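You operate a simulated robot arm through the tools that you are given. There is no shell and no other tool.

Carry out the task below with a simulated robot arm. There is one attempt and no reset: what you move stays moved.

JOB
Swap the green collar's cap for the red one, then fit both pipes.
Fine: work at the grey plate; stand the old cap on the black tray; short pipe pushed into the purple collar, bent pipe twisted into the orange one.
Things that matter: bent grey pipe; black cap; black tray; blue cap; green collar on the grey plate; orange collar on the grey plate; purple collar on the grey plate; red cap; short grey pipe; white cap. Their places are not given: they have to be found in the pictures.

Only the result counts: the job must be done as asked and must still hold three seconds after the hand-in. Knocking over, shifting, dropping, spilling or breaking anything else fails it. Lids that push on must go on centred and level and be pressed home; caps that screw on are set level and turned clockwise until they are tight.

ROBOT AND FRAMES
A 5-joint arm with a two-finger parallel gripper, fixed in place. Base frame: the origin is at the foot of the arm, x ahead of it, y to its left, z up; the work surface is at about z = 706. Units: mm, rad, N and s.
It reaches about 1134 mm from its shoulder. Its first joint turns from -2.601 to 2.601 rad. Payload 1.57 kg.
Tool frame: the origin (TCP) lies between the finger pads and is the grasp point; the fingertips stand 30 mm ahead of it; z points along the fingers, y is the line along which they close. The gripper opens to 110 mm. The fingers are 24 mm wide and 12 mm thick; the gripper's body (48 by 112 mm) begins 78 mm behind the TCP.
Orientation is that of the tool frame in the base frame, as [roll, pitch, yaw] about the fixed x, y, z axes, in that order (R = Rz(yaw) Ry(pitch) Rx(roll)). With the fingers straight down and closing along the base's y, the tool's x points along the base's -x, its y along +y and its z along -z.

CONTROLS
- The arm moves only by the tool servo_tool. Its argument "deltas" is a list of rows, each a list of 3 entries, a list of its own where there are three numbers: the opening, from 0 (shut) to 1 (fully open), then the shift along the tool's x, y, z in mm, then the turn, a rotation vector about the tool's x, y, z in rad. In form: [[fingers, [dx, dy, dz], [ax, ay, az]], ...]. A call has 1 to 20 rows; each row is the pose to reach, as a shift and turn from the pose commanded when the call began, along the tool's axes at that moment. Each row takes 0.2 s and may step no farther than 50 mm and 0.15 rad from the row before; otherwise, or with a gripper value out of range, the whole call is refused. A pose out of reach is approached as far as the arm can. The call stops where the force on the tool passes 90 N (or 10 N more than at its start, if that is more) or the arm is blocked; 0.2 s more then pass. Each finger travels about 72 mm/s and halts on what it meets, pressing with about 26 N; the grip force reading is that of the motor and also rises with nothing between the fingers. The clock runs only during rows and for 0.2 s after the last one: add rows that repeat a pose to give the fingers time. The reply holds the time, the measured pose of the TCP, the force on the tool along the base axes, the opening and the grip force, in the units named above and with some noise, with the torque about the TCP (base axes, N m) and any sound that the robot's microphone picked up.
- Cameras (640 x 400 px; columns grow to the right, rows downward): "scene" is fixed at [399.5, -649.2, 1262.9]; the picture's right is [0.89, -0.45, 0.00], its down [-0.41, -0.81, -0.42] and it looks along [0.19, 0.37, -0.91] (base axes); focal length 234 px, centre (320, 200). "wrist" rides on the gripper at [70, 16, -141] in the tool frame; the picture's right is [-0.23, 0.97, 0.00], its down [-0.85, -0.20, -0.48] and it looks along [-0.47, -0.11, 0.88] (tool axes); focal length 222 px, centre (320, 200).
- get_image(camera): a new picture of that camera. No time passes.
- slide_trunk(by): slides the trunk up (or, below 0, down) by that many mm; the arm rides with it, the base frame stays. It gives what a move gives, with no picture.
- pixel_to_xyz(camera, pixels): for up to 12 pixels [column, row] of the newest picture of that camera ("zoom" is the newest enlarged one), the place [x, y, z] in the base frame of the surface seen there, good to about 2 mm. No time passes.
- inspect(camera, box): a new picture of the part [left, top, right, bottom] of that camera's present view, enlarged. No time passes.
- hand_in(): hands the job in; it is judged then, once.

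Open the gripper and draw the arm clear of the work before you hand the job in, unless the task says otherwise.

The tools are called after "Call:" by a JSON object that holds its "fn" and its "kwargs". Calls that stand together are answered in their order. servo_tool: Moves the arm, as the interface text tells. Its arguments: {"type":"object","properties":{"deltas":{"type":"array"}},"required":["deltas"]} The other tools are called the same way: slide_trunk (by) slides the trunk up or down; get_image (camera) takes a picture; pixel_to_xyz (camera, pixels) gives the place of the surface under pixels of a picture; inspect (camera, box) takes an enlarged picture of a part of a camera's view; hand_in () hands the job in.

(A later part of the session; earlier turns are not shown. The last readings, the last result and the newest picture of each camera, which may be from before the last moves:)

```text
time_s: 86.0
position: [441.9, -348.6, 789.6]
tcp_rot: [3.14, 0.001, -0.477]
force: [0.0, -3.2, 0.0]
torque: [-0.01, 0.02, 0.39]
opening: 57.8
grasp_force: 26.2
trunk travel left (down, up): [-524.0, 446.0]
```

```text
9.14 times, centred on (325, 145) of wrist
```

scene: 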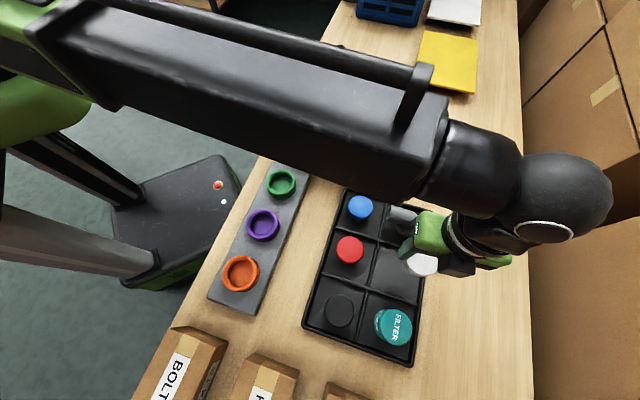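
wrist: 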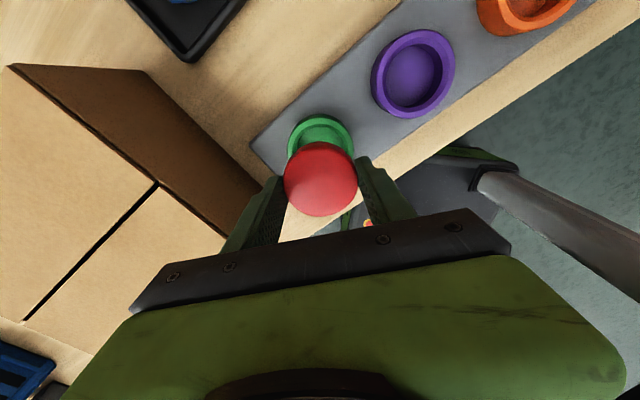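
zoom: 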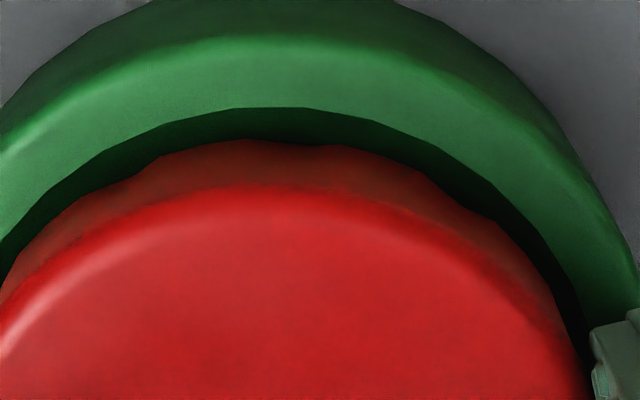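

Torque climbed to 0.8 then slipped. Measure cap height now.

Call:
{"fn": "inspect", "kwargs": {"camera": "wrist", "box": [280, 130, 360, 220]}}

Call:
{"fn": "pixel_to_xyz", "kwargs": {"camera": "zoom", "pixels": [[320, 160], [260, 180], [380, 180], [320, 200], [320, 240], [280, 220], [360, 220], [390, 200], [250, 200], [320, 140], [300, 280], [350, 280]]}}

Call:
{"fn": "slide_trunk", "kwargs": {"by": 1.5}}

Call:
{"fn": "slide_trunk", "kwargs": {"by": 1.5}}

```text
4.44 times, centred on (320, 175) of wrist
```

zoom: 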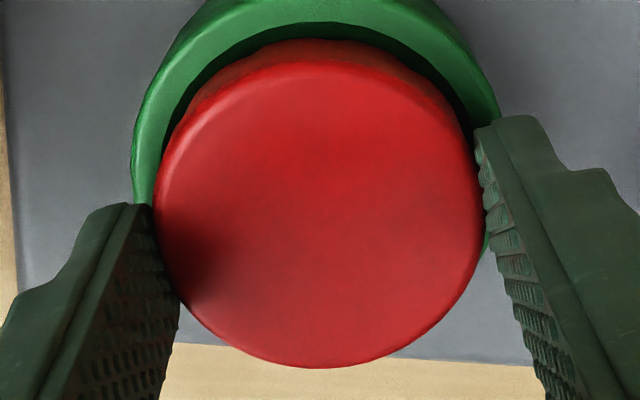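

```text
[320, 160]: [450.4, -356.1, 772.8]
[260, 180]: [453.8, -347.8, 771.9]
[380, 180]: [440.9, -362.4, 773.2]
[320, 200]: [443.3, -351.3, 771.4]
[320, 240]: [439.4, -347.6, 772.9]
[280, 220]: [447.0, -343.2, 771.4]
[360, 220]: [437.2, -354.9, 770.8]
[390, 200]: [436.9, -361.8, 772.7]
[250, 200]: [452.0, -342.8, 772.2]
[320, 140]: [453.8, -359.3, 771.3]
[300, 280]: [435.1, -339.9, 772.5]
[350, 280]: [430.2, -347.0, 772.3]
```

```text
time_s: 86.5
position: [440.2, -349.8, 793.2]
tcp_rot: [3.14, 0.002, -0.473]
force: [-1.3, 0.0, -6.8]
torque: [0.02, 0.0, -0.22]
opening: 58.4
grasp_force: 25.9
trunk travel left (down, up): [-525.0, 445.0]
```

```text
time_s: 87.0
position: [439.3, -349.9, 793.4]
tcp_rot: [3.138, 0.002, -0.474]
force: [0.4, -0.1, -0.6]
torque: [-0.03, 0.01, 0.0]
opening: 58.0
grasp_force: 26.1
trunk travel left (down, up): [-527.0, 443.0]
```

The cap was drawn home (772.1) by that, and pulls off again with ~7 N — the same behaviour the white cap showed. I'll push it down once more, open, and wind the wrist back for a final press-and-turn.

Call:
{"fn": "slide_trunk", "kwargs": {"by": -5}}

Call:
{"fn": "servo_tool", "kwargs": {"deltas": [[0.75, [0, 0, 0], [0, 0, 0]], [0.75, [0, 0, 0], [0, 0, 0]], [0.75, [0, 0, 0], [0, 0, -0.12]], [0.75, [0, 0, 0], [0, 0, -0.26]], [0.75, [0, 0, 0], [0, 0, -0.4]], [0.75, [0, 0, 0], [0, 0, -0.54]], [0.75, [0, 0, 0], [0, 0, -0.68]], [0.75, [0, 0, 0], [0, 0, -0.82]], [0.75, [0, 0, 0], [0, 0, -0.96]], [0.75, [0, 0, 0], [0, 0, -1.1]], [0.75, [0, 0, 0], [0, 0, -1.24]], [0.75, [0, 0, 0], [0, 0, -1.38]], [0.75, [0, 0, 0], [0, 0, -1.52]], [0.75, [0, 0, 0], [0, 0, -1.66]], [0.75, [0, 0, 0], [0, 0, -1.8]], [0.75, [0, 0, 0], [0, 0, -1.94]], [0.75, [0, 0, 0], [0, 0, -2.08]], [0.75, [0, 0, 0], [0, 0, -2.22]], [0.75, [0, 0, 0], [0, 0, -2.36]], [0.75, [0, 0, 0], [0, 0, -2.5]]]}}

Call:
{"fn": "get_image", "kwargs": {"camera": "wrist"}}

```text
time_s: 87.5
position: [439.9, -348.3, 789.4]
tcp_rot: [3.14, -0.001, -0.473]
force: [0.6, 0.1, 13.1]
torque: [-0.05, -0.08, -0.28]
opening: 58.1
grasp_force: 26.2
trunk travel left (down, up): [-522.0, 448.0]
```

```text
time_s: 91.8
position: [440.8, -348.4, 788.6]
tcp_rot: [-3.14, 0.0, 2.029]
force: [0.1, 0.5, 0.0]
torque: [0.0, -0.03, -0.03]
opening: 82.4
grasp_force: 0.1
trunk travel left (down, up): [-522.0, 448.0]
```

```text
taken
```

wrist: 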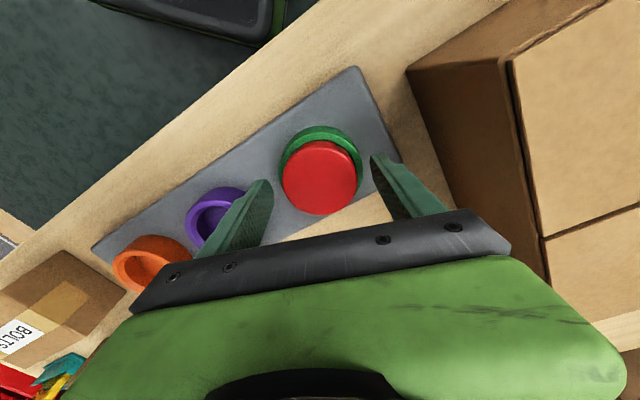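

Now press the top with closed fingers: raise 40 mm, close, then come down (contact expected near TCP 802).

Call:
{"fn": "slide_trunk", "kwargs": {"by": 42}}

Call:
{"fn": "servo_tool", "kwargs": {"deltas": [[0.4, [0, 0, 0], [0, 0, 0]], [0, [0, 0, 0], [0, 0, 0]], [0, [0, 0, 0], [0, 0, 0]], [0, [0, 0, 0], [0, 0, 0]], [0, [0, 0, 0], [0, 0, 0]], [0, [0, 0, 0], [0, 0, 0]]]}}

Call:
{"fn": "slide_trunk", "kwargs": {"by": -26}}

Call:
{"fn": "get_image", "kwargs": {"camera": "wrist"}}

```text
time_s: 92.6
position: [441.7, -348.5, 831.5]
tcp_rot: [-3.141, 0.0, 2.027]
force: [0.0, 1.1, -0.1]
torque: [0.02, -0.02, -0.01]
opening: 82.6
grasp_force: 0.1
trunk travel left (down, up): [-564.0, 406.0]
```

```text
time_s: 94.0
position: [440.8, -346.8, 831.4]
tcp_rot: [-3.139, 0.0, 2.028]
force: [0.4, 0.9, 0.6]
torque: [-0.03, 0.04, -0.01]
opening: 0.0
grasp_force: 20.9
trunk travel left (down, up): [-564.0, 406.0]
```

```text
time_s: 94.7
position: [440.4, -348.9, 803.7]
tcp_rot: [-3.141, 0.0, 2.03]
force: [-0.2, 0.0, -0.4]
torque: [0.0, 0.0, 0.0]
opening: 0.3
grasp_force: 21.2
trunk travel left (down, up): [-538.0, 432.0]
```

```text
taken
```

wrist: 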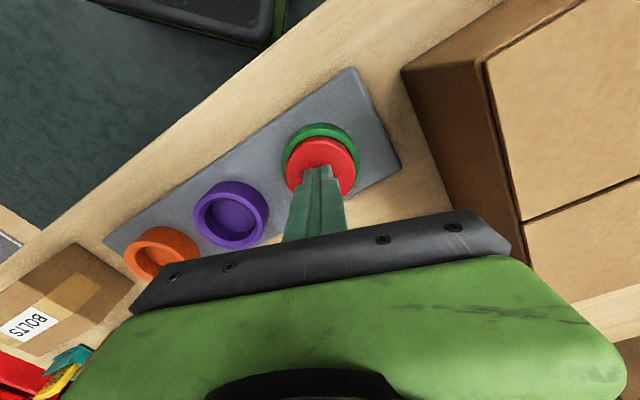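

Tips are ~2 mm above the cap centre. Pressing down in steps.

Call:
{"fn": "slide_trunk", "kwargs": {"by": -3}}

Call:
{"fn": "slide_trunk", "kwargs": {"by": -3}}

Call:
{"fn": "slide_trunk", "kwargs": {"by": -3}}

```text
time_s: 95.2
position: [440.4, -348.1, 801.8]
tcp_rot: [-3.139, -0.001, 2.028]
force: [0.8, -1.2, 5.5]
torque: [-0.01, -0.05, 0.05]
opening: 0.0
grasp_force: 21.2
trunk travel left (down, up): [-535.0, 435.0]
```

```text
time_s: 95.8
position: [441.2, -348.9, 802.2]
tcp_rot: [3.141, 0.006, 2.028]
force: [15.5, -12.1, 69.0]
torque: [-0.35, -0.49, -0.04]
opening: 0.0
grasp_force: 21.2
trunk travel left (down, up): [-532.0, 438.0]
```

```text
time_s: 96.1
position: [439.9, -348.4, 801.6]
tcp_rot: [3.14, 0.006, 2.026]
force: [2.7, -0.4, 58.9]
torque: [0.23, 0.03, -0.01]
opening: 0.1
grasp_force: 21.6
trunk travel left (down, up): [-532.0, 438.0]
stopped: the force on the tool passed its limit at 102 N (the readings are from after the stop); the commanded pose is now the measured one
```

Pressed home with ~70–100 N; top stays at 772, hard stop. Now raise, open, re-grip and give a final clockwise turn under light pressure.

Call:
{"fn": "slide_trunk", "kwargs": {"by": 25}}

Call:
{"fn": "servo_tool", "kwargs": {"deltas": [[0.75, [0, 0, 0], [0, 0, 0]], [0.75, [0, 0, 0], [0, 0, -0.14]], [0.75, [0, 0, 0], [0, 0, -0.28]], [0.75, [0, 0, 0], [0, 0, -0.42]], [0.75, [0, 0, 0], [0, 0, -0.56]], [0.75, [0, 0, 0], [0, 0, -0.7]], [0.75, [0, 0, 0], [0, 0, -0.84]], [0.75, [0, 0, 0], [0, 0, -0.98]], [0.75, [0, 0, 0], [0, 0, -1.12]], [0.75, [0, 0, 0], [0, 0, -1.26]], [0.75, [0, 0, 0], [0, 0, -1.4]], [0.75, [0, 0, 0], [0, 0, -1.54]], [0.75, [0, 0, 0], [0, 0, -1.68]], [0.75, [0, 0, 0], [0, 0, -1.82]], [0.75, [0, 0, 0], [0, 0, -1.96]], [0.75, [0, 0, 0], [0, 0, -2.1]], [0.75, [0, 0, 0], [0, 0, -2.24]], [0.75, [0, 0, 0], [0, 0, -2.38]], [0.75, [0, 0, 0], [0, 0, -2.38]]]}}

Call:
{"fn": "get_image", "kwargs": {"camera": "wrist"}}

```text
time_s: 96.8
position: [442.4, -350.6, 824.6]
tcp_rot: [-3.141, 0.006, 2.028]
force: [-0.1, 0.0, -0.3]
torque: [0.0, -0.04, 0.03]
opening: 0.1
grasp_force: 21.8
trunk travel left (down, up): [-557.0, 413.0]
```

```text
time_s: 100.8
position: [443.0, -350.0, 824.5]
tcp_rot: [-3.137, -0.005, -1.874]
force: [-0.3, 0.5, 0.3]
torque: [-0.04, -0.03, -0.01]
opening: 82.6
grasp_force: 0.0
trunk travel left (down, up): [-557.0, 413.0]
```

```text
taken
```

wrist: 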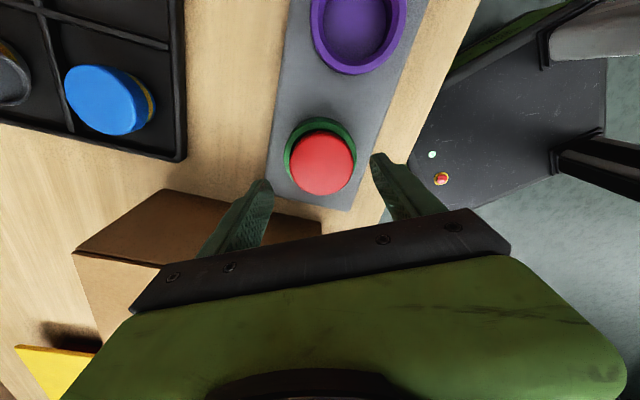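

Recentre (−2,+0.8 mm), lower to TCP ≈ 787 and grip.

Call:
{"fn": "servo_tool", "kwargs": {"deltas": [[0.75, [0, 2, 0], [0, 0.0, 0]], [0.75, [0, 2, 0], [0, 0.0, 0]]]}}

Call:
{"fn": "slide_trunk", "kwargs": {"by": -37.5}}

Call:
{"fn": "servo_tool", "kwargs": {"deltas": [[0.2, [0, 0, 0], [0, 0, 0]], [0.2, [0, 0, 0], [0, 0, 0]], [0.2, [0, 0, 0], [0, 0, 0]], [0.2, [0, 0, 0], [0, 0, 0]]]}}

```text
time_s: 101.4
position: [440.7, -348.5, 824.9]
tcp_rot: [-3.141, -0.001, -1.876]
force: [0.0, -0.1, 0.1]
torque: [0.02, -0.04, 0.01]
opening: 82.6
grasp_force: 0.1
trunk travel left (down, up): [-557.0, 413.0]
```

```text
time_s: 102.2
position: [440.8, -348.8, 786.4]
tcp_rot: [3.141, -0.002, -1.876]
force: [-0.8, 0.2, 0.8]
torque: [0.02, 0.02, -0.02]
opening: 82.3
grasp_force: 0.0
trunk travel left (down, up): [-520.0, 450.0]
```

```text
time_s: 103.2
position: [441.4, -349.1, 786.7]
tcp_rot: [-3.141, -0.002, -1.876]
force: [3.2, -2.1, 3.0]
torque: [-0.07, -0.15, 0.02]
opening: 57.9
grasp_force: 26.4
trunk travel left (down, up): [-520.0, 450.0]
```

Well centred. Clockwise turn under slight downward load.

Call:
{"fn": "slide_trunk", "kwargs": {"by": -1}}

Call:
{"fn": "servo_tool", "kwargs": {"deltas": [[0.2, [0, 0, 0], [0, 0, 0.12]], [0.2, [0, 0, 0], [0, 0, 0.24]], [0.2, [0, 0, 0], [0, 0, 0.36]], [0.2, [0, 0, 0], [0, 0, 0.48]], [0.2, [0, 0, 0], [0, 0, 0.6]], [0.2, [0, 0, 0], [0, 0, 0.72]], [0.2, [0, 0, 0], [0, 0, 0.84]], [0.2, [0, 0, 0], [0, 0, 0.96]], [0.2, [0, 0, 0], [0, 0, 1.08]], [0.2, [0, 0, 0], [0, 0, 1.2]], [0.2, [0, 0, 0], [0, 0, 1.32]], [0.2, [0, 0, 0], [0, 0, 1.44]], [0.2, [0, 0, 0], [0, 0, 1.56]], [0.2, [0, 0, 0], [0, 0, 1.68]], [0.2, [0, 0, 0], [0, 0, 1.8]]]}}

Call:
{"fn": "servo_tool", "kwargs": {"deltas": [[0.75, [0, 0, 0], [0, 0, 0]], [0.75, [0, 0, 0], [0, 0, 0]], [0.75, [0, 0, 0], [0, 0, 0]]]}}

Call:
{"fn": "slide_trunk", "kwargs": {"by": 90}}

Call:
{"fn": "get_image", "kwargs": {"camera": "wrist"}}

Call:
{"fn": "get_image", "kwargs": {"camera": "scene"}}

```text
time_s: 103.7
position: [440.2, -349.8, 785.5]
tcp_rot: [3.141, -0.003, -1.876]
force: [7.7, -4.5, 13.0]
torque: [-0.16, -0.3, 0.08]
opening: 57.8
grasp_force: 26.1
trunk travel left (down, up): [-519.0, 451.0]
```

```text
time_s: 106.9
position: [442.3, -350.3, 784.3]
tcp_rot: [-3.141, -0.001, 2.607]
force: [0.0, 0.7, 0.1]
torque: [0.02, 0.01, 0.37]
opening: 57.7
grasp_force: 26.5
trunk travel left (down, up): [-519.0, 451.0]
```

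```text
time_s: 107.7
position: [441.4, -350.2, 785.2]
tcp_rot: [-3.14, -0.002, 2.607]
force: [-1.1, -0.9, -0.8]
torque: [0.0, -0.02, -0.02]
opening: 82.5
grasp_force: 0.0
trunk travel left (down, up): [-519.0, 451.0]
```

```text
time_s: 108.9
position: [440.6, -349.0, 874.9]
tcp_rot: [-3.139, 0.0, 2.608]
force: [-0.6, -0.5, -0.1]
torque: [-0.02, 0.03, 0.0]
opening: 82.4
grasp_force: 0.1
trunk travel left (down, up): [-609.0, 361.0]
```

```text
taken
```

wrist: 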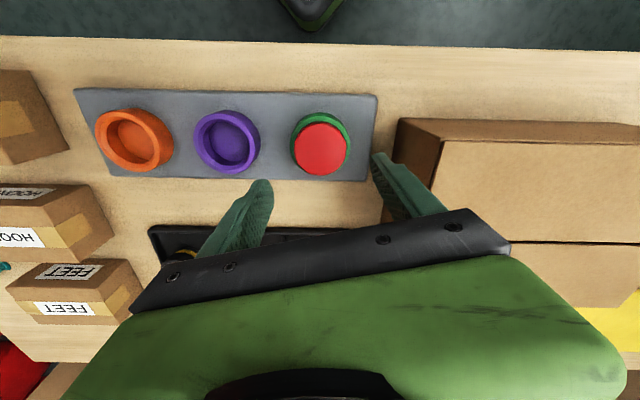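

```text
taken
```

scene: 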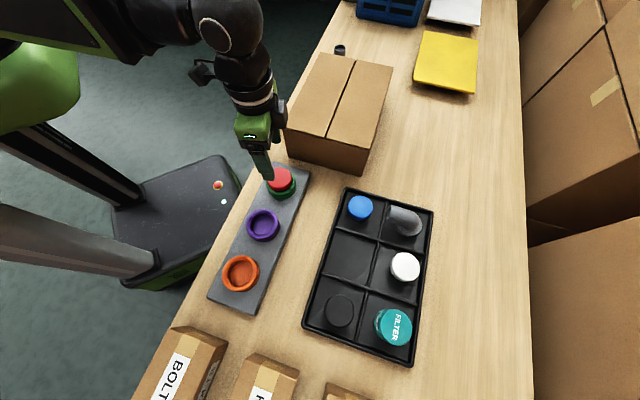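

Red cap seated (scene (281,180)); white cap stands in the tray. Now the short pipe: raise 100 mm and go over the area behind the cardboard box.

Call:
{"fn": "slide_trunk", "kwargs": {"by": 80}}

Call:
{"fn": "servo_tool", "kwargs": {"deltas": [[0.75, [-10, 37, 0], [0, 0, 0]], [0.75, [-20, 74, 0], [0, 0, 0]], [0.75, [-30, 111, 0], [0, 0, 0]], [0.75, [-40, 148, 0], [0, 0, 0]], [0.75, [-50, 185, 0], [0, 0, 0]], [0.75, [-60, 222, 0], [0, 0, 0]], [0.75, [-70, 259, 0], [0, 0, 0]], [0.75, [-80, 296, 0], [0, 0, 0]], [0.75, [-90, 333, 0], [0, 0, 0]], [0.75, [-100, 370, 0], [0, 0, 0]], [0.75, [-110, 407, 0], [0, 0, 0]], [0.75, [-120, 444, 0], [0, 0, 0]], [0.75, [-127, 469, 0], [0, 0, 0]], [0.75, [-127, 469, 0], [0, 0, 0]]]}}

Call:
{"fn": "get_image", "kwargs": {"camera": "wrist"}}

Call:
{"fn": "get_image", "kwargs": {"camera": "scene"}}

```text
time_s: 110.1
position: [440.6, -349.4, 955.8]
tcp_rot: [-3.141, 0.002, 2.607]
force: [0.2, 0.2, 0.0]
torque: [0.0, 0.02, 0.02]
opening: 82.4
grasp_force: 0.0
trunk travel left (down, up): [-689.0, 281.0]
```

```text
time_s: 113.1
position: [789.2, -8.8, 956.1]
tcp_rot: [-3.14, 0.0, 2.608]
force: [-0.1, -0.3, -0.1]
torque: [0.0, -0.02, -0.01]
opening: 82.5
grasp_force: 0.1
trunk travel left (down, up): [-689.0, 281.0]
```

```text
taken
```

wrist: 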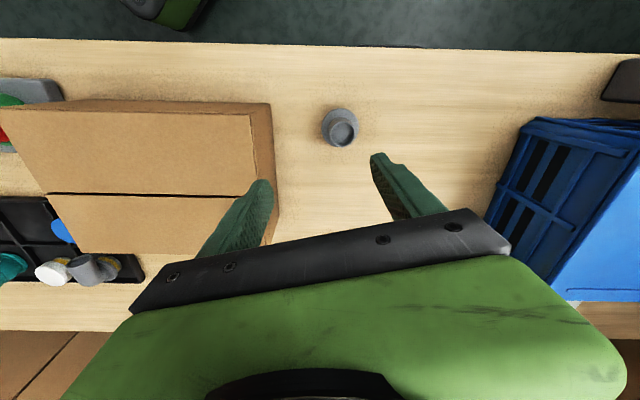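

```text
taken
```

scene: 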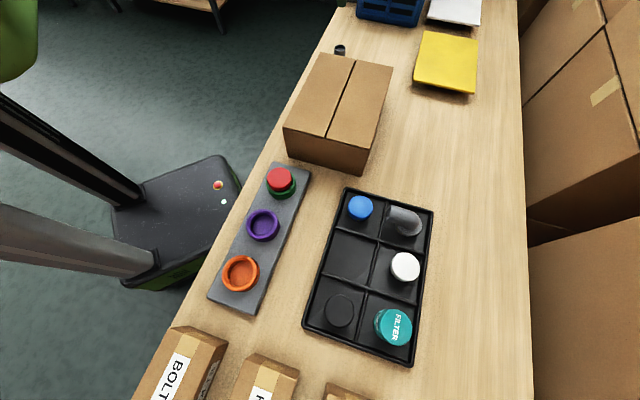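

The short pipe stands at wrist (341,128), well clear of the box. Zooming and measuring.

Call:
{"fn": "inspect", "kwargs": {"camera": "wrist", "box": [300, 90, 380, 160]}}

Call:
{"fn": "pixel_to_xyz", "kwargs": {"camera": "zoom", "pixels": [[320, 190], [340, 240], [300, 240], [390, 240], [340, 190], [345, 285], [320, 120], [280, 200], [250, 200], [400, 180], [320, 290], [480, 100]]}}

```text
5.71 times, centred on (340, 125) of wrist
```

zoom: 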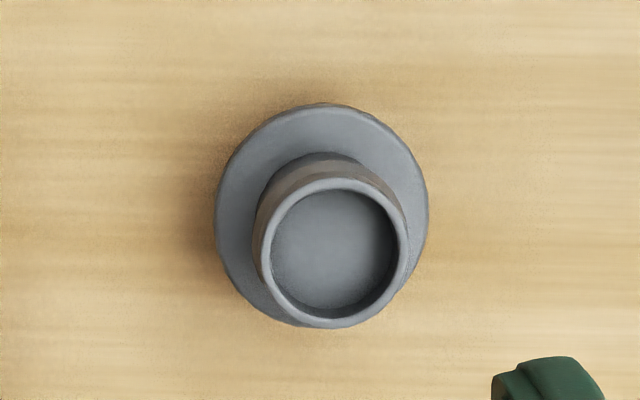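

```text
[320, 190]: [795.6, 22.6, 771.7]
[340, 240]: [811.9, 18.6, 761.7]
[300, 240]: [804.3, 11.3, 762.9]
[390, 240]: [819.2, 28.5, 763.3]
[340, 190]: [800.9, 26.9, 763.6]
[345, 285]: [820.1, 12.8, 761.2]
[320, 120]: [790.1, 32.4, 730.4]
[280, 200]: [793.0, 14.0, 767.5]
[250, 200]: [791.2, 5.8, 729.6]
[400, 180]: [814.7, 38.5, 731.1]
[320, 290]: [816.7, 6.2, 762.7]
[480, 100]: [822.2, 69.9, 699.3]
```

Pipe: flange Ø≈60 with top at ~730, tube Ø≈39 up to ~771, at about (808,18). Measuring the tube rim and flange edge.

Call:
{"fn": "pixel_to_xyz", "kwargs": {"camera": "zoom", "pixels": [[266, 252], [403, 250], [333, 184], [333, 323], [285, 205], [383, 300], [285, 303], [385, 205], [220, 215], [425, 210], [318, 108], [240, 160]]}}

Call:
{"fn": "inspect", "kwargs": {"camera": "scene", "box": [320, 30, 360, 70]}}

```text
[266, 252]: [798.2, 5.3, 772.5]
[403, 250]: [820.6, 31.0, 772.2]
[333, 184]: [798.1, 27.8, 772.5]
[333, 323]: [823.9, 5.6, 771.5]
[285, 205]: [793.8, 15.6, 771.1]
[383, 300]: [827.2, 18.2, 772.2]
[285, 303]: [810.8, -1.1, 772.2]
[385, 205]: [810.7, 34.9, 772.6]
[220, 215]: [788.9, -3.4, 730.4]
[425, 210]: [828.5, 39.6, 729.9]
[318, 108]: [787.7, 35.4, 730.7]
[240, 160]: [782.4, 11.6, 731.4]
```

```text
10.00 times, centred on (340, 50) of scene
```

zoom: 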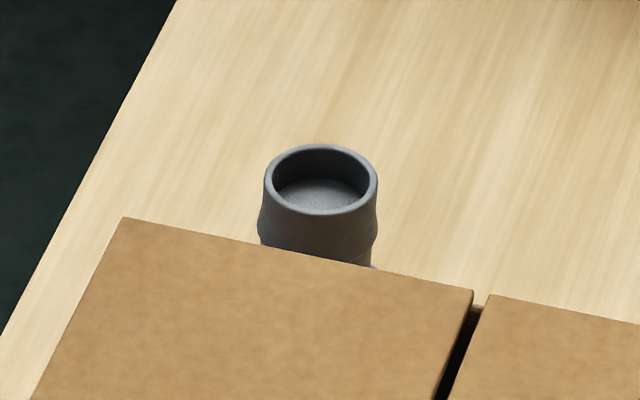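

Tube rim centre ≈ (811,17), Ø≈36–38 at z 772. Move over it, open fully, and lower to TCP ≈ 850 for a check.

Call:
{"fn": "servo_tool", "kwargs": {"deltas": [[0.75, [-3, 17, 0], [0, 0, 0]], [0.75, [-5.6, 33.3, 0], [0, 0, 0]], [0.75, [-5.6, 33.3, 0], [0, 0, 0]]]}}

Call:
{"fn": "slide_trunk", "kwargs": {"by": -110}}

Call:
{"fn": "inspect", "kwargs": {"camera": "wrist", "box": [240, 80, 400, 240]}}

```text
time_s: 113.9
position: [810.9, 15.8, 955.9]
tcp_rot: [-3.14, 0.002, 2.607]
force: [0.5, 0.3, 0.9]
torque: [0.0, 0.0, 0.0]
opening: 82.5
grasp_force: 0.1
trunk travel left (down, up): [-689.0, 281.0]
```

```text
time_s: 115.3
position: [811.6, 16.0, 844.8]
tcp_rot: [-3.139, 0.0, 2.607]
force: [-0.9, -0.6, 0.7]
torque: [0.01, -0.03, 0.01]
opening: 82.7
grasp_force: 0.1
trunk travel left (down, up): [-579.0, 391.0]
```

```text
2.50 times, centred on (320, 160) of wrist
```

zoom: 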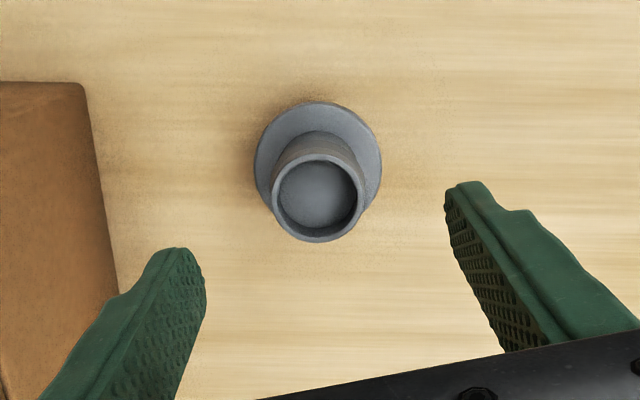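

Aligned between the fingers. Lower to TCP ≈ 766 (tips ≈ 736, above the flange at 731) and grip.

Call:
{"fn": "slide_trunk", "kwargs": {"by": -79}}

Call:
{"fn": "servo_tool", "kwargs": {"deltas": [[0.1, [0, 0, 0], [0, 0, 0]], [0.1, [0, 0, 0], [0, 0, 0]], [0.1, [0, 0, 0], [0, 0, 0]], [0.1, [0, 0, 0], [0, 0, 0]], [0.1, [0, 0, 0], [0, 0, 0]]]}}

Call:
{"fn": "inspect", "kwargs": {"camera": "wrist", "box": [240, 80, 400, 240]}}

```text
time_s: 116.5
position: [811.2, 16.5, 767.7]
tcp_rot: [-3.14, 0.001, 2.607]
force: [-0.3, 0.0, 0.3]
torque: [0.01, 0.03, -0.03]
opening: 82.5
grasp_force: 0.1
trunk travel left (down, up): [-500.0, 470.0]
```

```text
time_s: 117.7
position: [812.1, 15.9, 766.5]
tcp_rot: [-3.138, -0.001, 2.607]
force: [0.1, 0.1, 1.0]
torque: [0.03, 0.0, 0.03]
opening: 37.8
grasp_force: 25.9
trunk travel left (down, up): [-500.0, 470.0]
```

```text
2.50 times, centred on (320, 160) of wrist
```

zoom: 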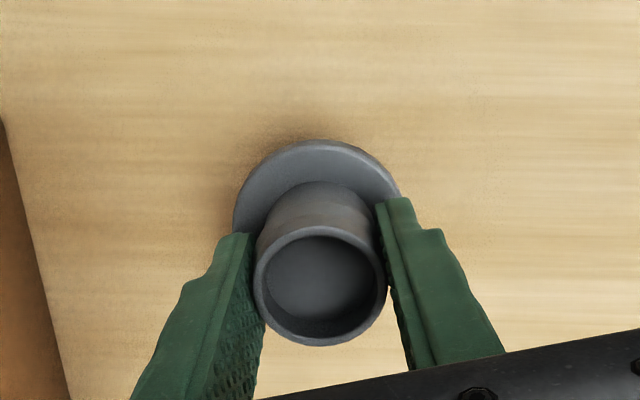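

Pipe gripped at 37.8 mm. Lift 165 mm so its foot clears the box (824) and check it in the scene view.

Call:
{"fn": "slide_trunk", "kwargs": {"by": 165}}

Call:
{"fn": "inspect", "kwargs": {"camera": "wrist", "box": [240, 80, 400, 240]}}

Call:
{"fn": "inspect", "kwargs": {"camera": "scene", "box": [290, 0, 390, 80]}}

```text
time_s: 119.6
position: [811.7, 16.4, 931.9]
tcp_rot: [-3.139, 0.002, 2.608]
force: [-0.8, 0.1, -0.1]
torque: [-0.03, -0.05, 0.0]
opening: 38.0
grasp_force: 25.8
trunk travel left (down, up): [-665.0, 305.0]
```

```text
2.50 times, centred on (320, 160) of wrist
```

zoom: 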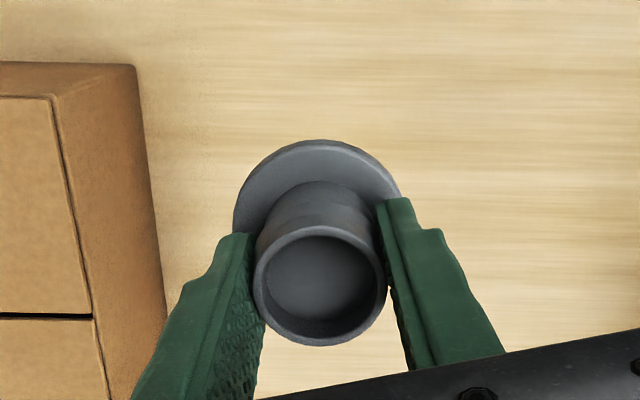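

```text
5.00 times, centred on (340, 40) of scene
```

zoom: 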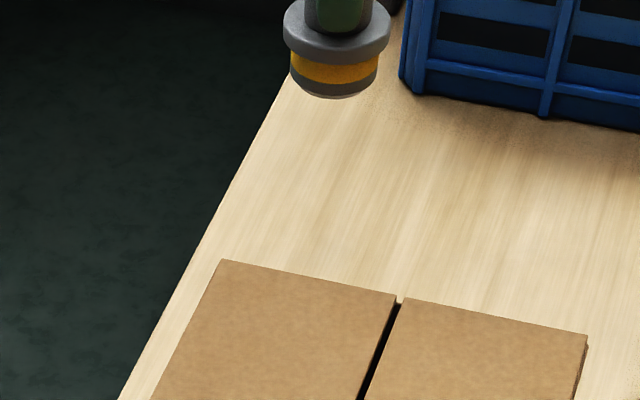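

The pipe has a plug with a yellow seal below the flange. Carry it over to the purple collar (358.9,−429.3) at this height.

Call:
{"fn": "servo_tool", "kwargs": {"deltas": [[0.1, [10.9, -40.9, 0], [0, 0, 0]], [0.1, [21.7, -81.9, 0], [0, 0, 0]], [0.1, [32.6, -122.8, 0], [0, 0, 0]], [0.1, [43.5, -163.8, 0], [0, 0, 0]], [0.1, [54.3, -204.7, 0], [0, 0, 0]], [0.1, [65.2, -245.7, 0], [0, 0, 0]], [0.1, [76.1, -286.6, 0], [0, 0, 0]], [0.1, [86.9, -327.6, 0], [0, 0, 0]], [0.1, [97.8, -368.5, 0], [0, 0, 0]], [0.1, [108.7, -409.5, 0], [0, 0, 0]], [0.1, [119.5, -450.4, 0], [0, 0, 0]], [0.1, [130.4, -491.4, 0], [0, 0, 0]], [0.1, [141.3, -532.3, 0], [0, 0, 0]], [0.1, [152.1, -573.3, 0], [0, 0, 0]], [0.1, [163, -614.2, 0], [0, 0, 0]], [0.1, [163, -614.2, 0], [0, 0, 0]], [0.1, [163, -614.2, 0], [0, 0, 0]]]}}

Call:
{"fn": "get_image", "kwargs": {"camera": "wrist"}}

Call:
{"fn": "inspect", "kwargs": {"camera": "scene", "box": [190, 100, 330, 280]}}

```text
time_s: 123.2
position: [356.3, -429.6, 931.5]
tcp_rot: [-3.14, 0.001, 2.606]
force: [-0.2, 0.0, -0.3]
torque: [-0.02, -0.01, 0.0]
opening: 37.6
grasp_force: 25.8
out of reach, approached as far as the arm can: row 12, 13
trunk travel left (down, up): [-665.0, 305.0]
```

```text
taken
```

wrist: 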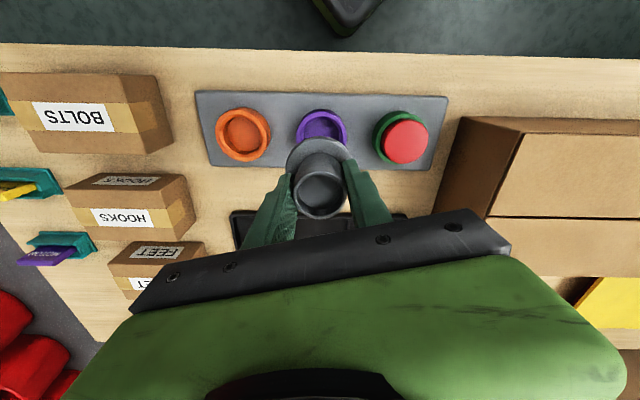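

```text
2.22 times, centred on (260, 190) of scene
```

zoom: 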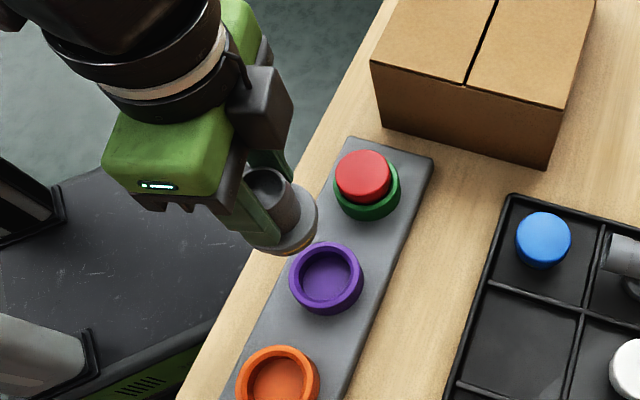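

Near the collar. I'll measure the purple rim from the scene view for a cross-check and take another pose reading.

Call:
{"fn": "inspect", "kwargs": {"camera": "scene", "box": [240, 200, 290, 250]}}

Call:
{"fn": "servo_tool", "kwargs": {"deltas": [[0.1, [0, 0, 0], [0, 0, 0]]]}}

Call:
{"fn": "servo_tool", "kwargs": {"deltas": [[0.1, [0, 0, 0], [0, 0, 0]]]}}

```text
8.00 times, centred on (265, 225) of scene
```

zoom: 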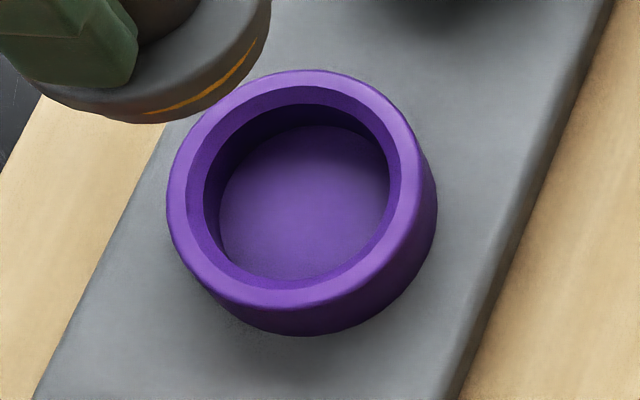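

```text
time_s: 123.6
position: [356.4, -429.2, 931.5]
tcp_rot: [-3.14, -0.001, 2.608]
force: [0.0, 0.0, -0.8]
torque: [0.0, 0.01, 0.02]
opening: 37.8
grasp_force: 25.7
trunk travel left (down, up): [-665.0, 305.0]
```

```text
time_s: 124.0
position: [357.4, -430.6, 930.2]
tcp_rot: [-3.142, 0.001, 2.606]
force: [0.0, -0.6, -0.4]
torque: [-0.01, 0.02, -0.02]
opening: 37.5
grasp_force: 26.2
trunk travel left (down, up): [-665.0, 305.0]
```

Getting rim points from that zoom.

Call:
{"fn": "pixel_to_xyz", "kwargs": {"camera": "zoom", "pixels": [[176, 195], [410, 180], [308, 78], [275, 298], [210, 270], [380, 110], [380, 265], [230, 100], [300, 200], [285, 240]]}}

```text
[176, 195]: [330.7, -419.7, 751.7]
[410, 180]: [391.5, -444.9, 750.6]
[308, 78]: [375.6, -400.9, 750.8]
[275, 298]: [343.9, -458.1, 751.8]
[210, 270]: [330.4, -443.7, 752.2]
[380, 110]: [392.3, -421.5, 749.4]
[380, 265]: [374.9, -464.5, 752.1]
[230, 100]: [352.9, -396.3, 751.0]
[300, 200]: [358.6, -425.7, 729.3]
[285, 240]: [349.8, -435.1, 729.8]
```

Calibrating the scene camera: measure the green rim/red cap (true centre 441,−349.3) the same way.

Call:
{"fn": "inspect", "kwargs": {"camera": "scene", "box": [255, 155, 305, 205]}}

```text
8.00 times, centred on (280, 180) of scene
```

zoom: 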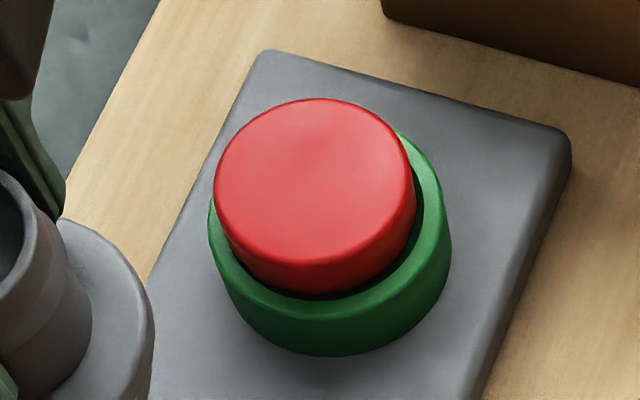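

Call:
{"fn": "pixel_to_xyz", "kwargs": {"camera": "zoom", "pixels": [[222, 185], [406, 175], [318, 103], [308, 258], [250, 125], [380, 230], [250, 235], [385, 125], [314, 180]]}}

```text
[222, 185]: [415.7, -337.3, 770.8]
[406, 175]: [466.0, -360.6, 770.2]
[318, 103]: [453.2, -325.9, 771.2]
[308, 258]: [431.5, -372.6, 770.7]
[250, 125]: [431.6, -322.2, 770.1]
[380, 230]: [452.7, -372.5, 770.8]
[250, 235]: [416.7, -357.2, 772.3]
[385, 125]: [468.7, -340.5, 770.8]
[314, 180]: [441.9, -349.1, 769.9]
```

Scene bias ≈ (+1,+0.7); combined purple centre ≈ (359.7,−430.5). Shift there and lower to just above the collar.

Call:
{"fn": "servo_tool", "kwargs": {"deltas": [[0.1, [-3.3, 0.9, 0], [0, 0, 0]], [0.1, [-3.3, 0.9, 0], [0, 0, 0]]]}}

Call:
{"fn": "slide_trunk", "kwargs": {"by": -110}}

Call:
{"fn": "get_image", "kwargs": {"camera": "wrist"}}

Call:
{"fn": "inspect", "kwargs": {"camera": "scene", "box": [220, 180, 300, 260]}}

```text
time_s: 124.6
position: [361.1, -430.3, 931.7]
tcp_rot: [-3.14, 0.0, 2.607]
force: [-0.7, -0.5, -0.5]
torque: [0.02, -0.01, 0.01]
opening: 37.5
grasp_force: 26.2
trunk travel left (down, up): [-665.0, 305.0]
```

```text
time_s: 126.0
position: [360.1, -431.1, 822.1]
tcp_rot: [-3.14, 0.001, 2.608]
force: [0.1, -0.6, -0.7]
torque: [0.0, 0.01, -0.02]
opening: 37.7
grasp_force: 26.2
trunk travel left (down, up): [-555.0, 415.0]
```

```text
taken
```

wrist: 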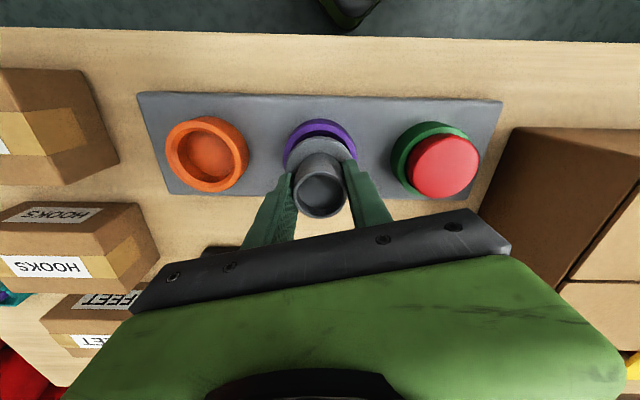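

```text
5.00 times, centred on (260, 220) of scene
```

zoom: 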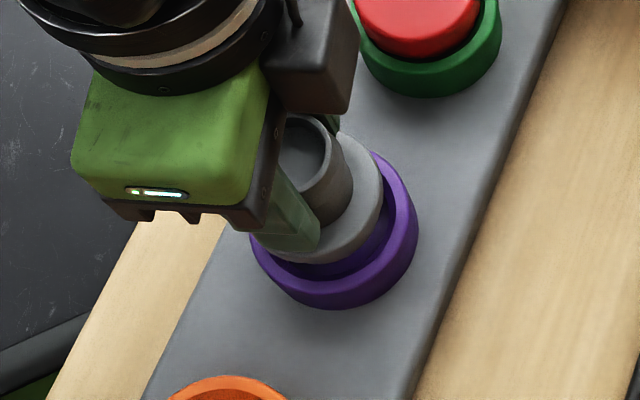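

Zooming the wrist view to compare the flange and collar.

Call:
{"fn": "inspect", "kwargs": {"camera": "wrist", "box": [270, 110, 370, 220]}}

Call:
{"fn": "pixel_to_xyz", "kwargs": {"camera": "zoom", "pixels": [[213, 160], [431, 150], [315, 42], [250, 85], [385, 75], [330, 110], [225, 190], [425, 185], [240, 150], [410, 145]]}}

```text
3.64 times, centred on (320, 165) of wrist
```

zoom: 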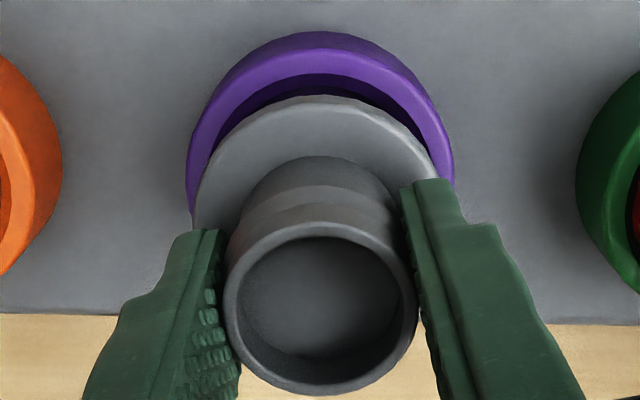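

```text
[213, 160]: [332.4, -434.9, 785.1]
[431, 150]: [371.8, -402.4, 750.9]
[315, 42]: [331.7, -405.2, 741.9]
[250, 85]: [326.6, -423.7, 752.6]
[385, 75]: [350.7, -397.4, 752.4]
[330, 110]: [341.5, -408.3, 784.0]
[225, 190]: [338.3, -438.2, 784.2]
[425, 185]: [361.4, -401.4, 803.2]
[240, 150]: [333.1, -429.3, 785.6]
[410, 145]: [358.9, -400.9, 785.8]
```

Lateral alignment looks right (collar col 320, pipe col 321). Lower onto the collar in steps.

Call:
{"fn": "slide_trunk", "kwargs": {"by": -8}}

Call:
{"fn": "slide_trunk", "kwargs": {"by": -3}}

Call:
{"fn": "slide_trunk", "kwargs": {"by": -2}}

Call:
{"fn": "slide_trunk", "kwargs": {"by": -2}}

```text
time_s: 126.6
position: [359.8, -430.3, 813.7]
tcp_rot: [-3.141, 0.0, 2.608]
force: [-0.2, -0.2, -0.1]
torque: [-0.03, -0.02, 0.0]
opening: 37.5
grasp_force: 26.5
trunk travel left (down, up): [-547.0, 423.0]
```

```text
time_s: 127.1
position: [360.5, -431.2, 811.5]
tcp_rot: [-3.14, 0.0, 2.607]
force: [-0.4, 0.3, -0.9]
torque: [0.01, -0.01, -0.02]
opening: 37.6
grasp_force: 25.8
trunk travel left (down, up): [-544.0, 426.0]
```

```text
time_s: 127.6
position: [359.6, -430.3, 808.9]
tcp_rot: [-3.139, 0.0, 2.607]
force: [0.4, 0.2, -0.3]
torque: [-0.02, 0.02, -0.02]
opening: 37.6
grasp_force: 26.3
trunk travel left (down, up): [-542.0, 428.0]
```

```text
time_s: 128.1
position: [360.1, -431.8, 806.9]
tcp_rot: [-3.139, 0.0, 2.609]
force: [0.4, 0.1, -1.0]
torque: [0.0, 0.03, 0.0]
opening: 37.4
grasp_force: 26.3
trunk travel left (down, up): [-540.0, 430.0]
```

No contact yet at 807 — the plug is entering. Continue.

Call:
{"fn": "slide_trunk", "kwargs": {"by": -2}}

Call:
{"fn": "slide_trunk", "kwargs": {"by": -2}}

Call:
{"fn": "slide_trunk", "kwargs": {"by": -2}}

Call:
{"fn": "slide_trunk", "kwargs": {"by": -2}}

```text
time_s: 128.6
position: [359.3, -431.4, 804.7]
tcp_rot: [-3.138, 0.0, 2.606]
force: [-0.2, 0.1, -0.5]
torque: [0.01, -0.02, 0.0]
opening: 37.2
grasp_force: 26.7
trunk travel left (down, up): [-538.0, 432.0]
```

```text
time_s: 129.2
position: [360.3, -430.3, 802.3]
tcp_rot: [-3.14, 0.0, 2.609]
force: [0.2, 0.2, -0.9]
torque: [0.02, 0.01, -0.02]
opening: 37.3
grasp_force: 26.4
trunk travel left (down, up): [-536.0, 434.0]
```

```text
time_s: 129.7
position: [360.7, -430.6, 801.7]
tcp_rot: [-3.141, 0.001, 2.609]
force: [0.4, -0.2, -0.7]
torque: [0.02, 0.03, -0.01]
opening: 37.6
grasp_force: 25.6
trunk travel left (down, up): [-534.0, 436.0]
```

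```text
time_s: 130.2
position: [359.7, -430.8, 799.1]
tcp_rot: [-3.14, 0.0, 2.607]
force: [0.4, -0.4, -0.3]
torque: [0.01, -0.02, 0.0]
opening: 37.3
grasp_force: 26.0
trunk travel left (down, up): [-532.0, 438.0]
```

Plug ~13 mm in with zero side force. Continue.

Call:
{"fn": "slide_trunk", "kwargs": {"by": -2}}

Call:
{"fn": "slide_trunk", "kwargs": {"by": -2}}

Call:
{"fn": "slide_trunk", "kwargs": {"by": -1.5}}

Call:
{"fn": "slide_trunk", "kwargs": {"by": -1.5}}

```text
time_s: 130.7
position: [359.8, -430.4, 798.6]
tcp_rot: [-3.141, 0.002, 2.609]
force: [2.0, -3.9, 18.3]
torque: [-0.02, -0.1, 0.16]
opening: 37.6
grasp_force: 26.1
trunk travel left (down, up): [-530.0, 440.0]
```

```text
time_s: 131.2
position: [359.6, -430.3, 795.3]
tcp_rot: [-3.14, 0.0, 2.608]
force: [0.3, -4.6, 15.4]
torque: [-0.04, -0.07, 0.19]
opening: 37.6
grasp_force: 26.2
trunk travel left (down, up): [-528.0, 442.0]
```

```text
time_s: 131.8
position: [359.6, -430.1, 794.4]
tcp_rot: [-3.141, 0.0, 2.607]
force: [-0.8, -2.7, 14.3]
torque: [-0.05, 0.01, 0.16]
opening: 37.3
grasp_force: 26.0
trunk travel left (down, up): [-526.0, 444.0]
```

```text
time_s: 132.3
position: [358.7, -430.4, 792.3]
tcp_rot: [-3.14, -0.001, 2.608]
force: [-1.8, -2.7, 15.3]
torque: [0.03, -0.03, 0.14]
opening: 37.3
grasp_force: 26.3
trunk travel left (down, up): [-525.0, 445.0]
```

Resistance 15–18 N; need to see if the pipe is moving in or the fingers slide down the tube.

Call:
{"fn": "inspect", "kwargs": {"camera": "wrist", "box": [270, 110, 370, 220]}}

Call:
{"fn": "pixel_to_xyz", "kwargs": {"camera": "zoom", "pixels": [[230, 165], [330, 115], [380, 120], [250, 140], [320, 232], [240, 300], [400, 300], [320, 385], [330, 300], [425, 130]]}}

Call:
{"fn": "inspect", "kwargs": {"camera": "scene", "box": [220, 180, 300, 260]}}

```text
3.64 times, centred on (320, 165) of wrist
```

zoom: 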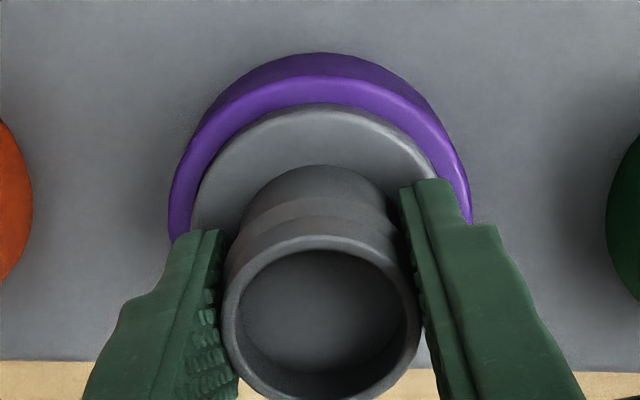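

```text
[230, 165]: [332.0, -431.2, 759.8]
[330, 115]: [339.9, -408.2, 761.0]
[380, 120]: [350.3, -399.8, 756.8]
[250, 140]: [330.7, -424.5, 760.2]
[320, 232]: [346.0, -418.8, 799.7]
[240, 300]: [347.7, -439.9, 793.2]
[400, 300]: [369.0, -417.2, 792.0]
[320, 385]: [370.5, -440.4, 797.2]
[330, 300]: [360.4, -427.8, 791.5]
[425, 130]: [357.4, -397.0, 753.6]
```

```text
5.00 times, centred on (260, 220) of scene
```

zoom: 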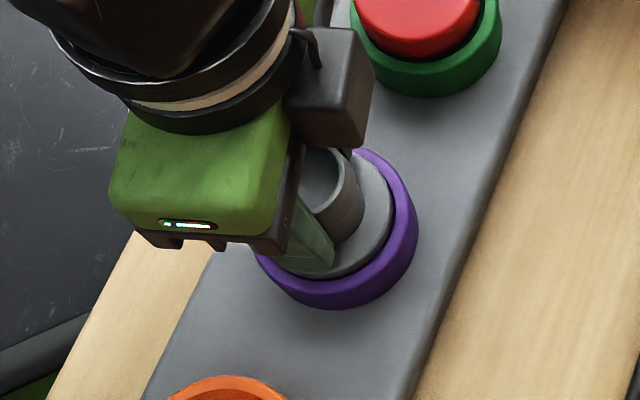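

Flange top reads ~760 (rim 752), so it's at or near seating. I'll release, raise, set the fingers ~22 mm apart so both tips bear on the tube rim, and press it home.

Call:
{"fn": "servo_tool", "kwargs": {"deltas": [[0.5, [0, 0, 0], [0, 0, 0]], [0.5, [0, 0, 0], [0, 0, 0]]]}}

Call:
{"fn": "slide_trunk", "kwargs": {"by": 55}}

Call:
{"fn": "inspect", "kwargs": {"camera": "wrist", "box": [260, 90, 380, 210]}}

```text
time_s: 132.9
position: [359.7, -429.9, 791.3]
tcp_rot: [-3.14, 0.002, 2.609]
force: [0.6, -0.8, 0.1]
torque: [0.01, 0.01, -0.01]
opening: 55.0
grasp_force: 0.1
trunk travel left (down, up): [-525.0, 445.0]
```

```text
time_s: 133.8
position: [359.6, -429.8, 846.4]
tcp_rot: [-3.141, 0.0, 2.609]
force: [-0.2, 0.5, -0.8]
torque: [0.01, -0.02, -0.03]
opening: 55.2
grasp_force: 0.0
trunk travel left (down, up): [-580.0, 390.0]
```

```text
3.33 times, centred on (320, 150) of wrist
```

zoom: 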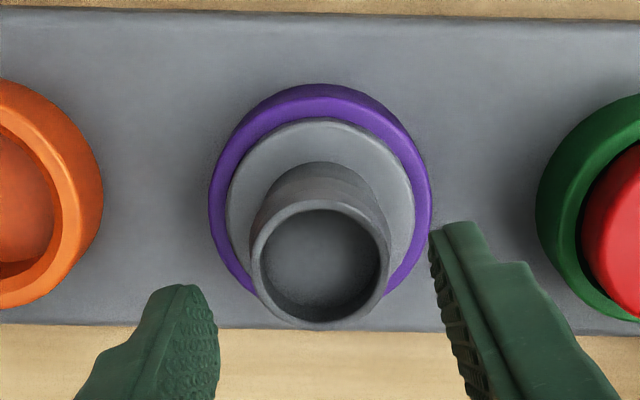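

Measuring the flange top and tube rim heights for level and centring.

Call:
{"fn": "pixel_to_xyz", "kwargs": {"camera": "zoom", "pixels": [[235, 200], [250, 170], [320, 135], [380, 160], [405, 210], [320, 205], [256, 260], [385, 260], [320, 322], [275, 222], [365, 222], [320, 265]]}}

```text
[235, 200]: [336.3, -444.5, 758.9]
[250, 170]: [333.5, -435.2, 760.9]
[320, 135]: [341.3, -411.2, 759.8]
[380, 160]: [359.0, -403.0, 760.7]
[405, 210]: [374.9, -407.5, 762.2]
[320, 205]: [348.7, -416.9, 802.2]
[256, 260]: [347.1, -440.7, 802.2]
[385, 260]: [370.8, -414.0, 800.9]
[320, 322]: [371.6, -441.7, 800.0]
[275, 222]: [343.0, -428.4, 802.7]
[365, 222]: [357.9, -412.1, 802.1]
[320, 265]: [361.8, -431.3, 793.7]
```

Tube rim at 801.5, level. Set the fingers to 22 mm and press on the rim.

Call:
{"fn": "servo_tool", "kwargs": {"deltas": [[0.2, [0, 0, 0], [0, 0, 0]], [0.2, [0, 0, 0], [0, 0, 0]], [0.2, [0, 0, 0], [0, 0, 0]]]}}

Call:
{"fn": "slide_trunk", "kwargs": {"by": -13}}

Call:
{"fn": "slide_trunk", "kwargs": {"by": -3}}

Call:
{"fn": "slide_trunk", "kwargs": {"by": -2}}

```text
time_s: 134.6
position: [360.6, -431.2, 846.4]
tcp_rot: [-3.141, -0.001, 2.608]
force: [0.6, 0.7, 0.9]
torque: [0.0, 0.02, 0.0]
opening: 22.0
grasp_force: 0.0
trunk travel left (down, up): [-580.0, 390.0]
```

```text
time_s: 135.2
position: [360.9, -430.6, 833.8]
tcp_rot: [-3.14, 0.0, 2.61]
force: [0.2, -0.3, -0.5]
torque: [0.0, 0.02, -0.03]
opening: 21.8
grasp_force: 0.0
trunk travel left (down, up): [-567.0, 403.0]
```

```text
time_s: 135.8
position: [359.5, -429.9, 831.4]
tcp_rot: [-3.14, 0.003, 2.609]
force: [3.7, -3.2, 22.6]
torque: [-0.09, -0.18, 0.01]
opening: 21.9
grasp_force: 0.1
trunk travel left (down, up): [-564.0, 406.0]
```

```text
time_s: 136.3
position: [360.2, -430.1, 831.2]
tcp_rot: [-3.138, 0.005, 2.607]
force: [13.5, -15.6, 77.0]
torque: [-0.53, -0.62, 0.03]
opening: 22.0
grasp_force: 0.0
trunk travel left (down, up): [-562.0, 408.0]
```

Firm at 77 N with no further travel (TCP 831). Retract and check the pipe.

Call:
{"fn": "slide_trunk", "kwargs": {"by": 60}}

Call:
{"fn": "inspect", "kwargs": {"camera": "wrist", "box": [220, 60, 420, 180]}}

Call:
{"fn": "inspect", "kwargs": {"camera": "scene", "box": [220, 180, 300, 260]}}

```text
time_s: 137.3
position: [360.7, -431.3, 889.3]
tcp_rot: [-3.14, 0.0, 2.607]
force: [-0.4, -1.2, -0.2]
torque: [0.03, -0.01, 0.02]
opening: 22.0
grasp_force: 0.1
trunk travel left (down, up): [-622.0, 348.0]
```

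```text
3.20 times, centred on (320, 120) of wrist
```

zoom: 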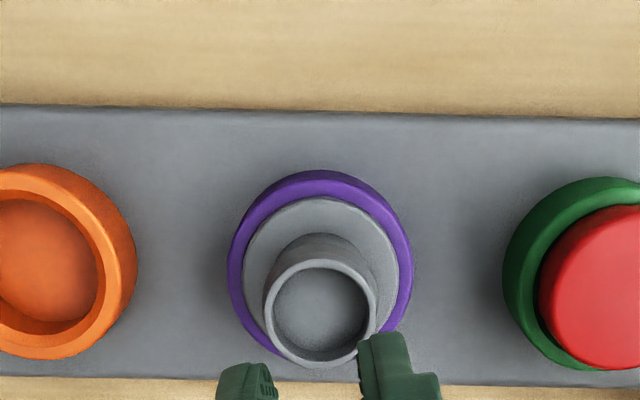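

```text
5.00 times, centred on (260, 220) of scene
```

zoom: 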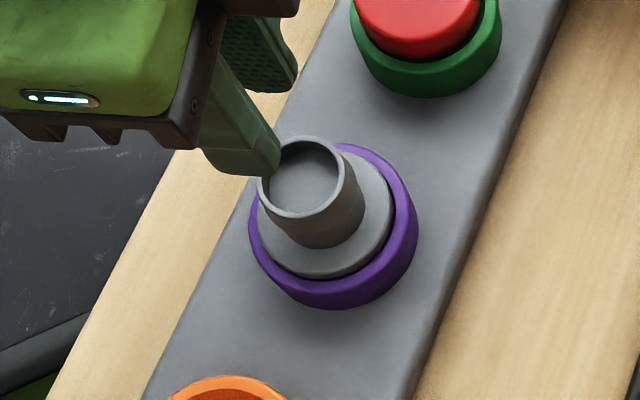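

Short pipe is seated upright in the purple collar. Now move above the bent pipe near (667,−597), with fingers to close across its outlet direction (yaw ≈ 2.385).

Call:
{"fn": "servo_tool", "kwargs": {"deltas": [[0.3, [-40, 1.5, 0], [0, 0, 0.03]], [0.5, [-80, 3, 0], [0, 0, 0.06]], [0.7, [-120, 4.5, 0], [0, 0, 0.09]], [0.7, [-160, 6, 0], [0, 0, 0.12]], [0.7, [-200, 7.5, 0], [0, 0, 0.15]], [0.7, [-240, 9, 0], [0, 0, 0.18]], [0.7, [-280, 10.5, 0], [0, 0, 0.2]], [0.7, [-320, 12, 0], [0, 0, 0.222]], [0.7, [-348, 13.2, 0], [0, 0, 0.222]], [0.7, [-348, 13.2, 0], [0, 0, 0.222]]]}}

Call:
{"fn": "get_image", "kwargs": {"camera": "wrist"}}

Call:
{"fn": "inspect", "kwargs": {"camera": "wrist", "box": [240, 60, 400, 200]}}

```text
time_s: 139.5
position: [666.6, -597.6, 889.3]
tcp_rot: [-3.141, 0.001, 2.385]
force: [0.0, -0.1, 0.2]
torque: [-0.05, -0.04, 0.02]
opening: 76.8
grasp_force: 0.1
out of reach, approached as far as the arm can: row 9
trunk travel left (down, up): [-622.0, 348.0]
```

```text
taken
```

wrist: 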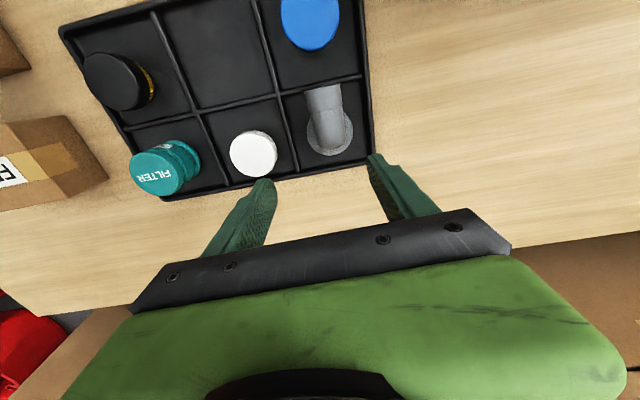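

```text
2.86 times, centred on (320, 130) of wrist
```

zoom: 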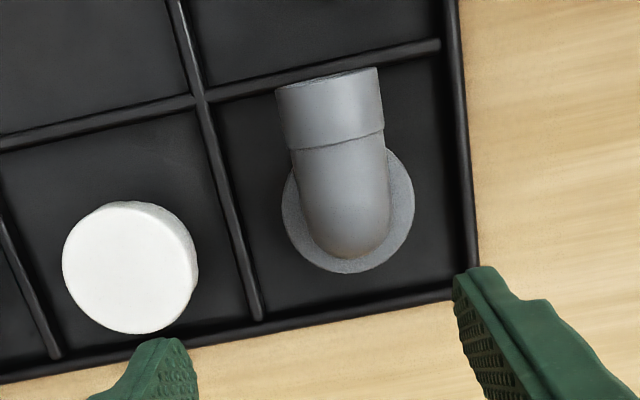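

The bent pipe: outlet points "up" in this view, flange below. Measuring along its ridge, outlet edges and flange.

Call:
{"fn": "pixel_to_xyz", "kwargs": {"camera": "zoom", "pixels": [[330, 80], [333, 110], [338, 140], [342, 170], [346, 200], [348, 230], [285, 215], [410, 200], [348, 270], [300, 250], [400, 235], [283, 90]]}}

Call:
{"fn": "pixel_to_xyz", "kwargs": {"camera": "zoom", "pixels": [[380, 85], [295, 160], [388, 155], [305, 210], [388, 210], [290, 110], [384, 110], [292, 240], [375, 262], [320, 265], [300, 290], [420, 280]]}}

```text
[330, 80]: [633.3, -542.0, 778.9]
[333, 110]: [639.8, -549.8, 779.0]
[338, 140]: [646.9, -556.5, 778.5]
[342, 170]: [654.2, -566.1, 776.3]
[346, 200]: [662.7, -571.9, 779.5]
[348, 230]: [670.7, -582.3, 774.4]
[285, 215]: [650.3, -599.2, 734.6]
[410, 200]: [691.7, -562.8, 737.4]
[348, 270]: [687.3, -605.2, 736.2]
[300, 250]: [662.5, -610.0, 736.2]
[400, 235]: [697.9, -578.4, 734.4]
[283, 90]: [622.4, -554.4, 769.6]
```

```text
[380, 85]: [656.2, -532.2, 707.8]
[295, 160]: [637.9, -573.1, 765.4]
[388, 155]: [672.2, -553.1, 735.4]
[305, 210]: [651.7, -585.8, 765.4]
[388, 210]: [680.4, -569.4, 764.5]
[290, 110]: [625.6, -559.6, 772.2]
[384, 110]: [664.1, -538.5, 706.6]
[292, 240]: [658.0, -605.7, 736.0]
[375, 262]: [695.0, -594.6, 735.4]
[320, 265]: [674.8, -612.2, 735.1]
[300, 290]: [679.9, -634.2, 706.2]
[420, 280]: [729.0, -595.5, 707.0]
```

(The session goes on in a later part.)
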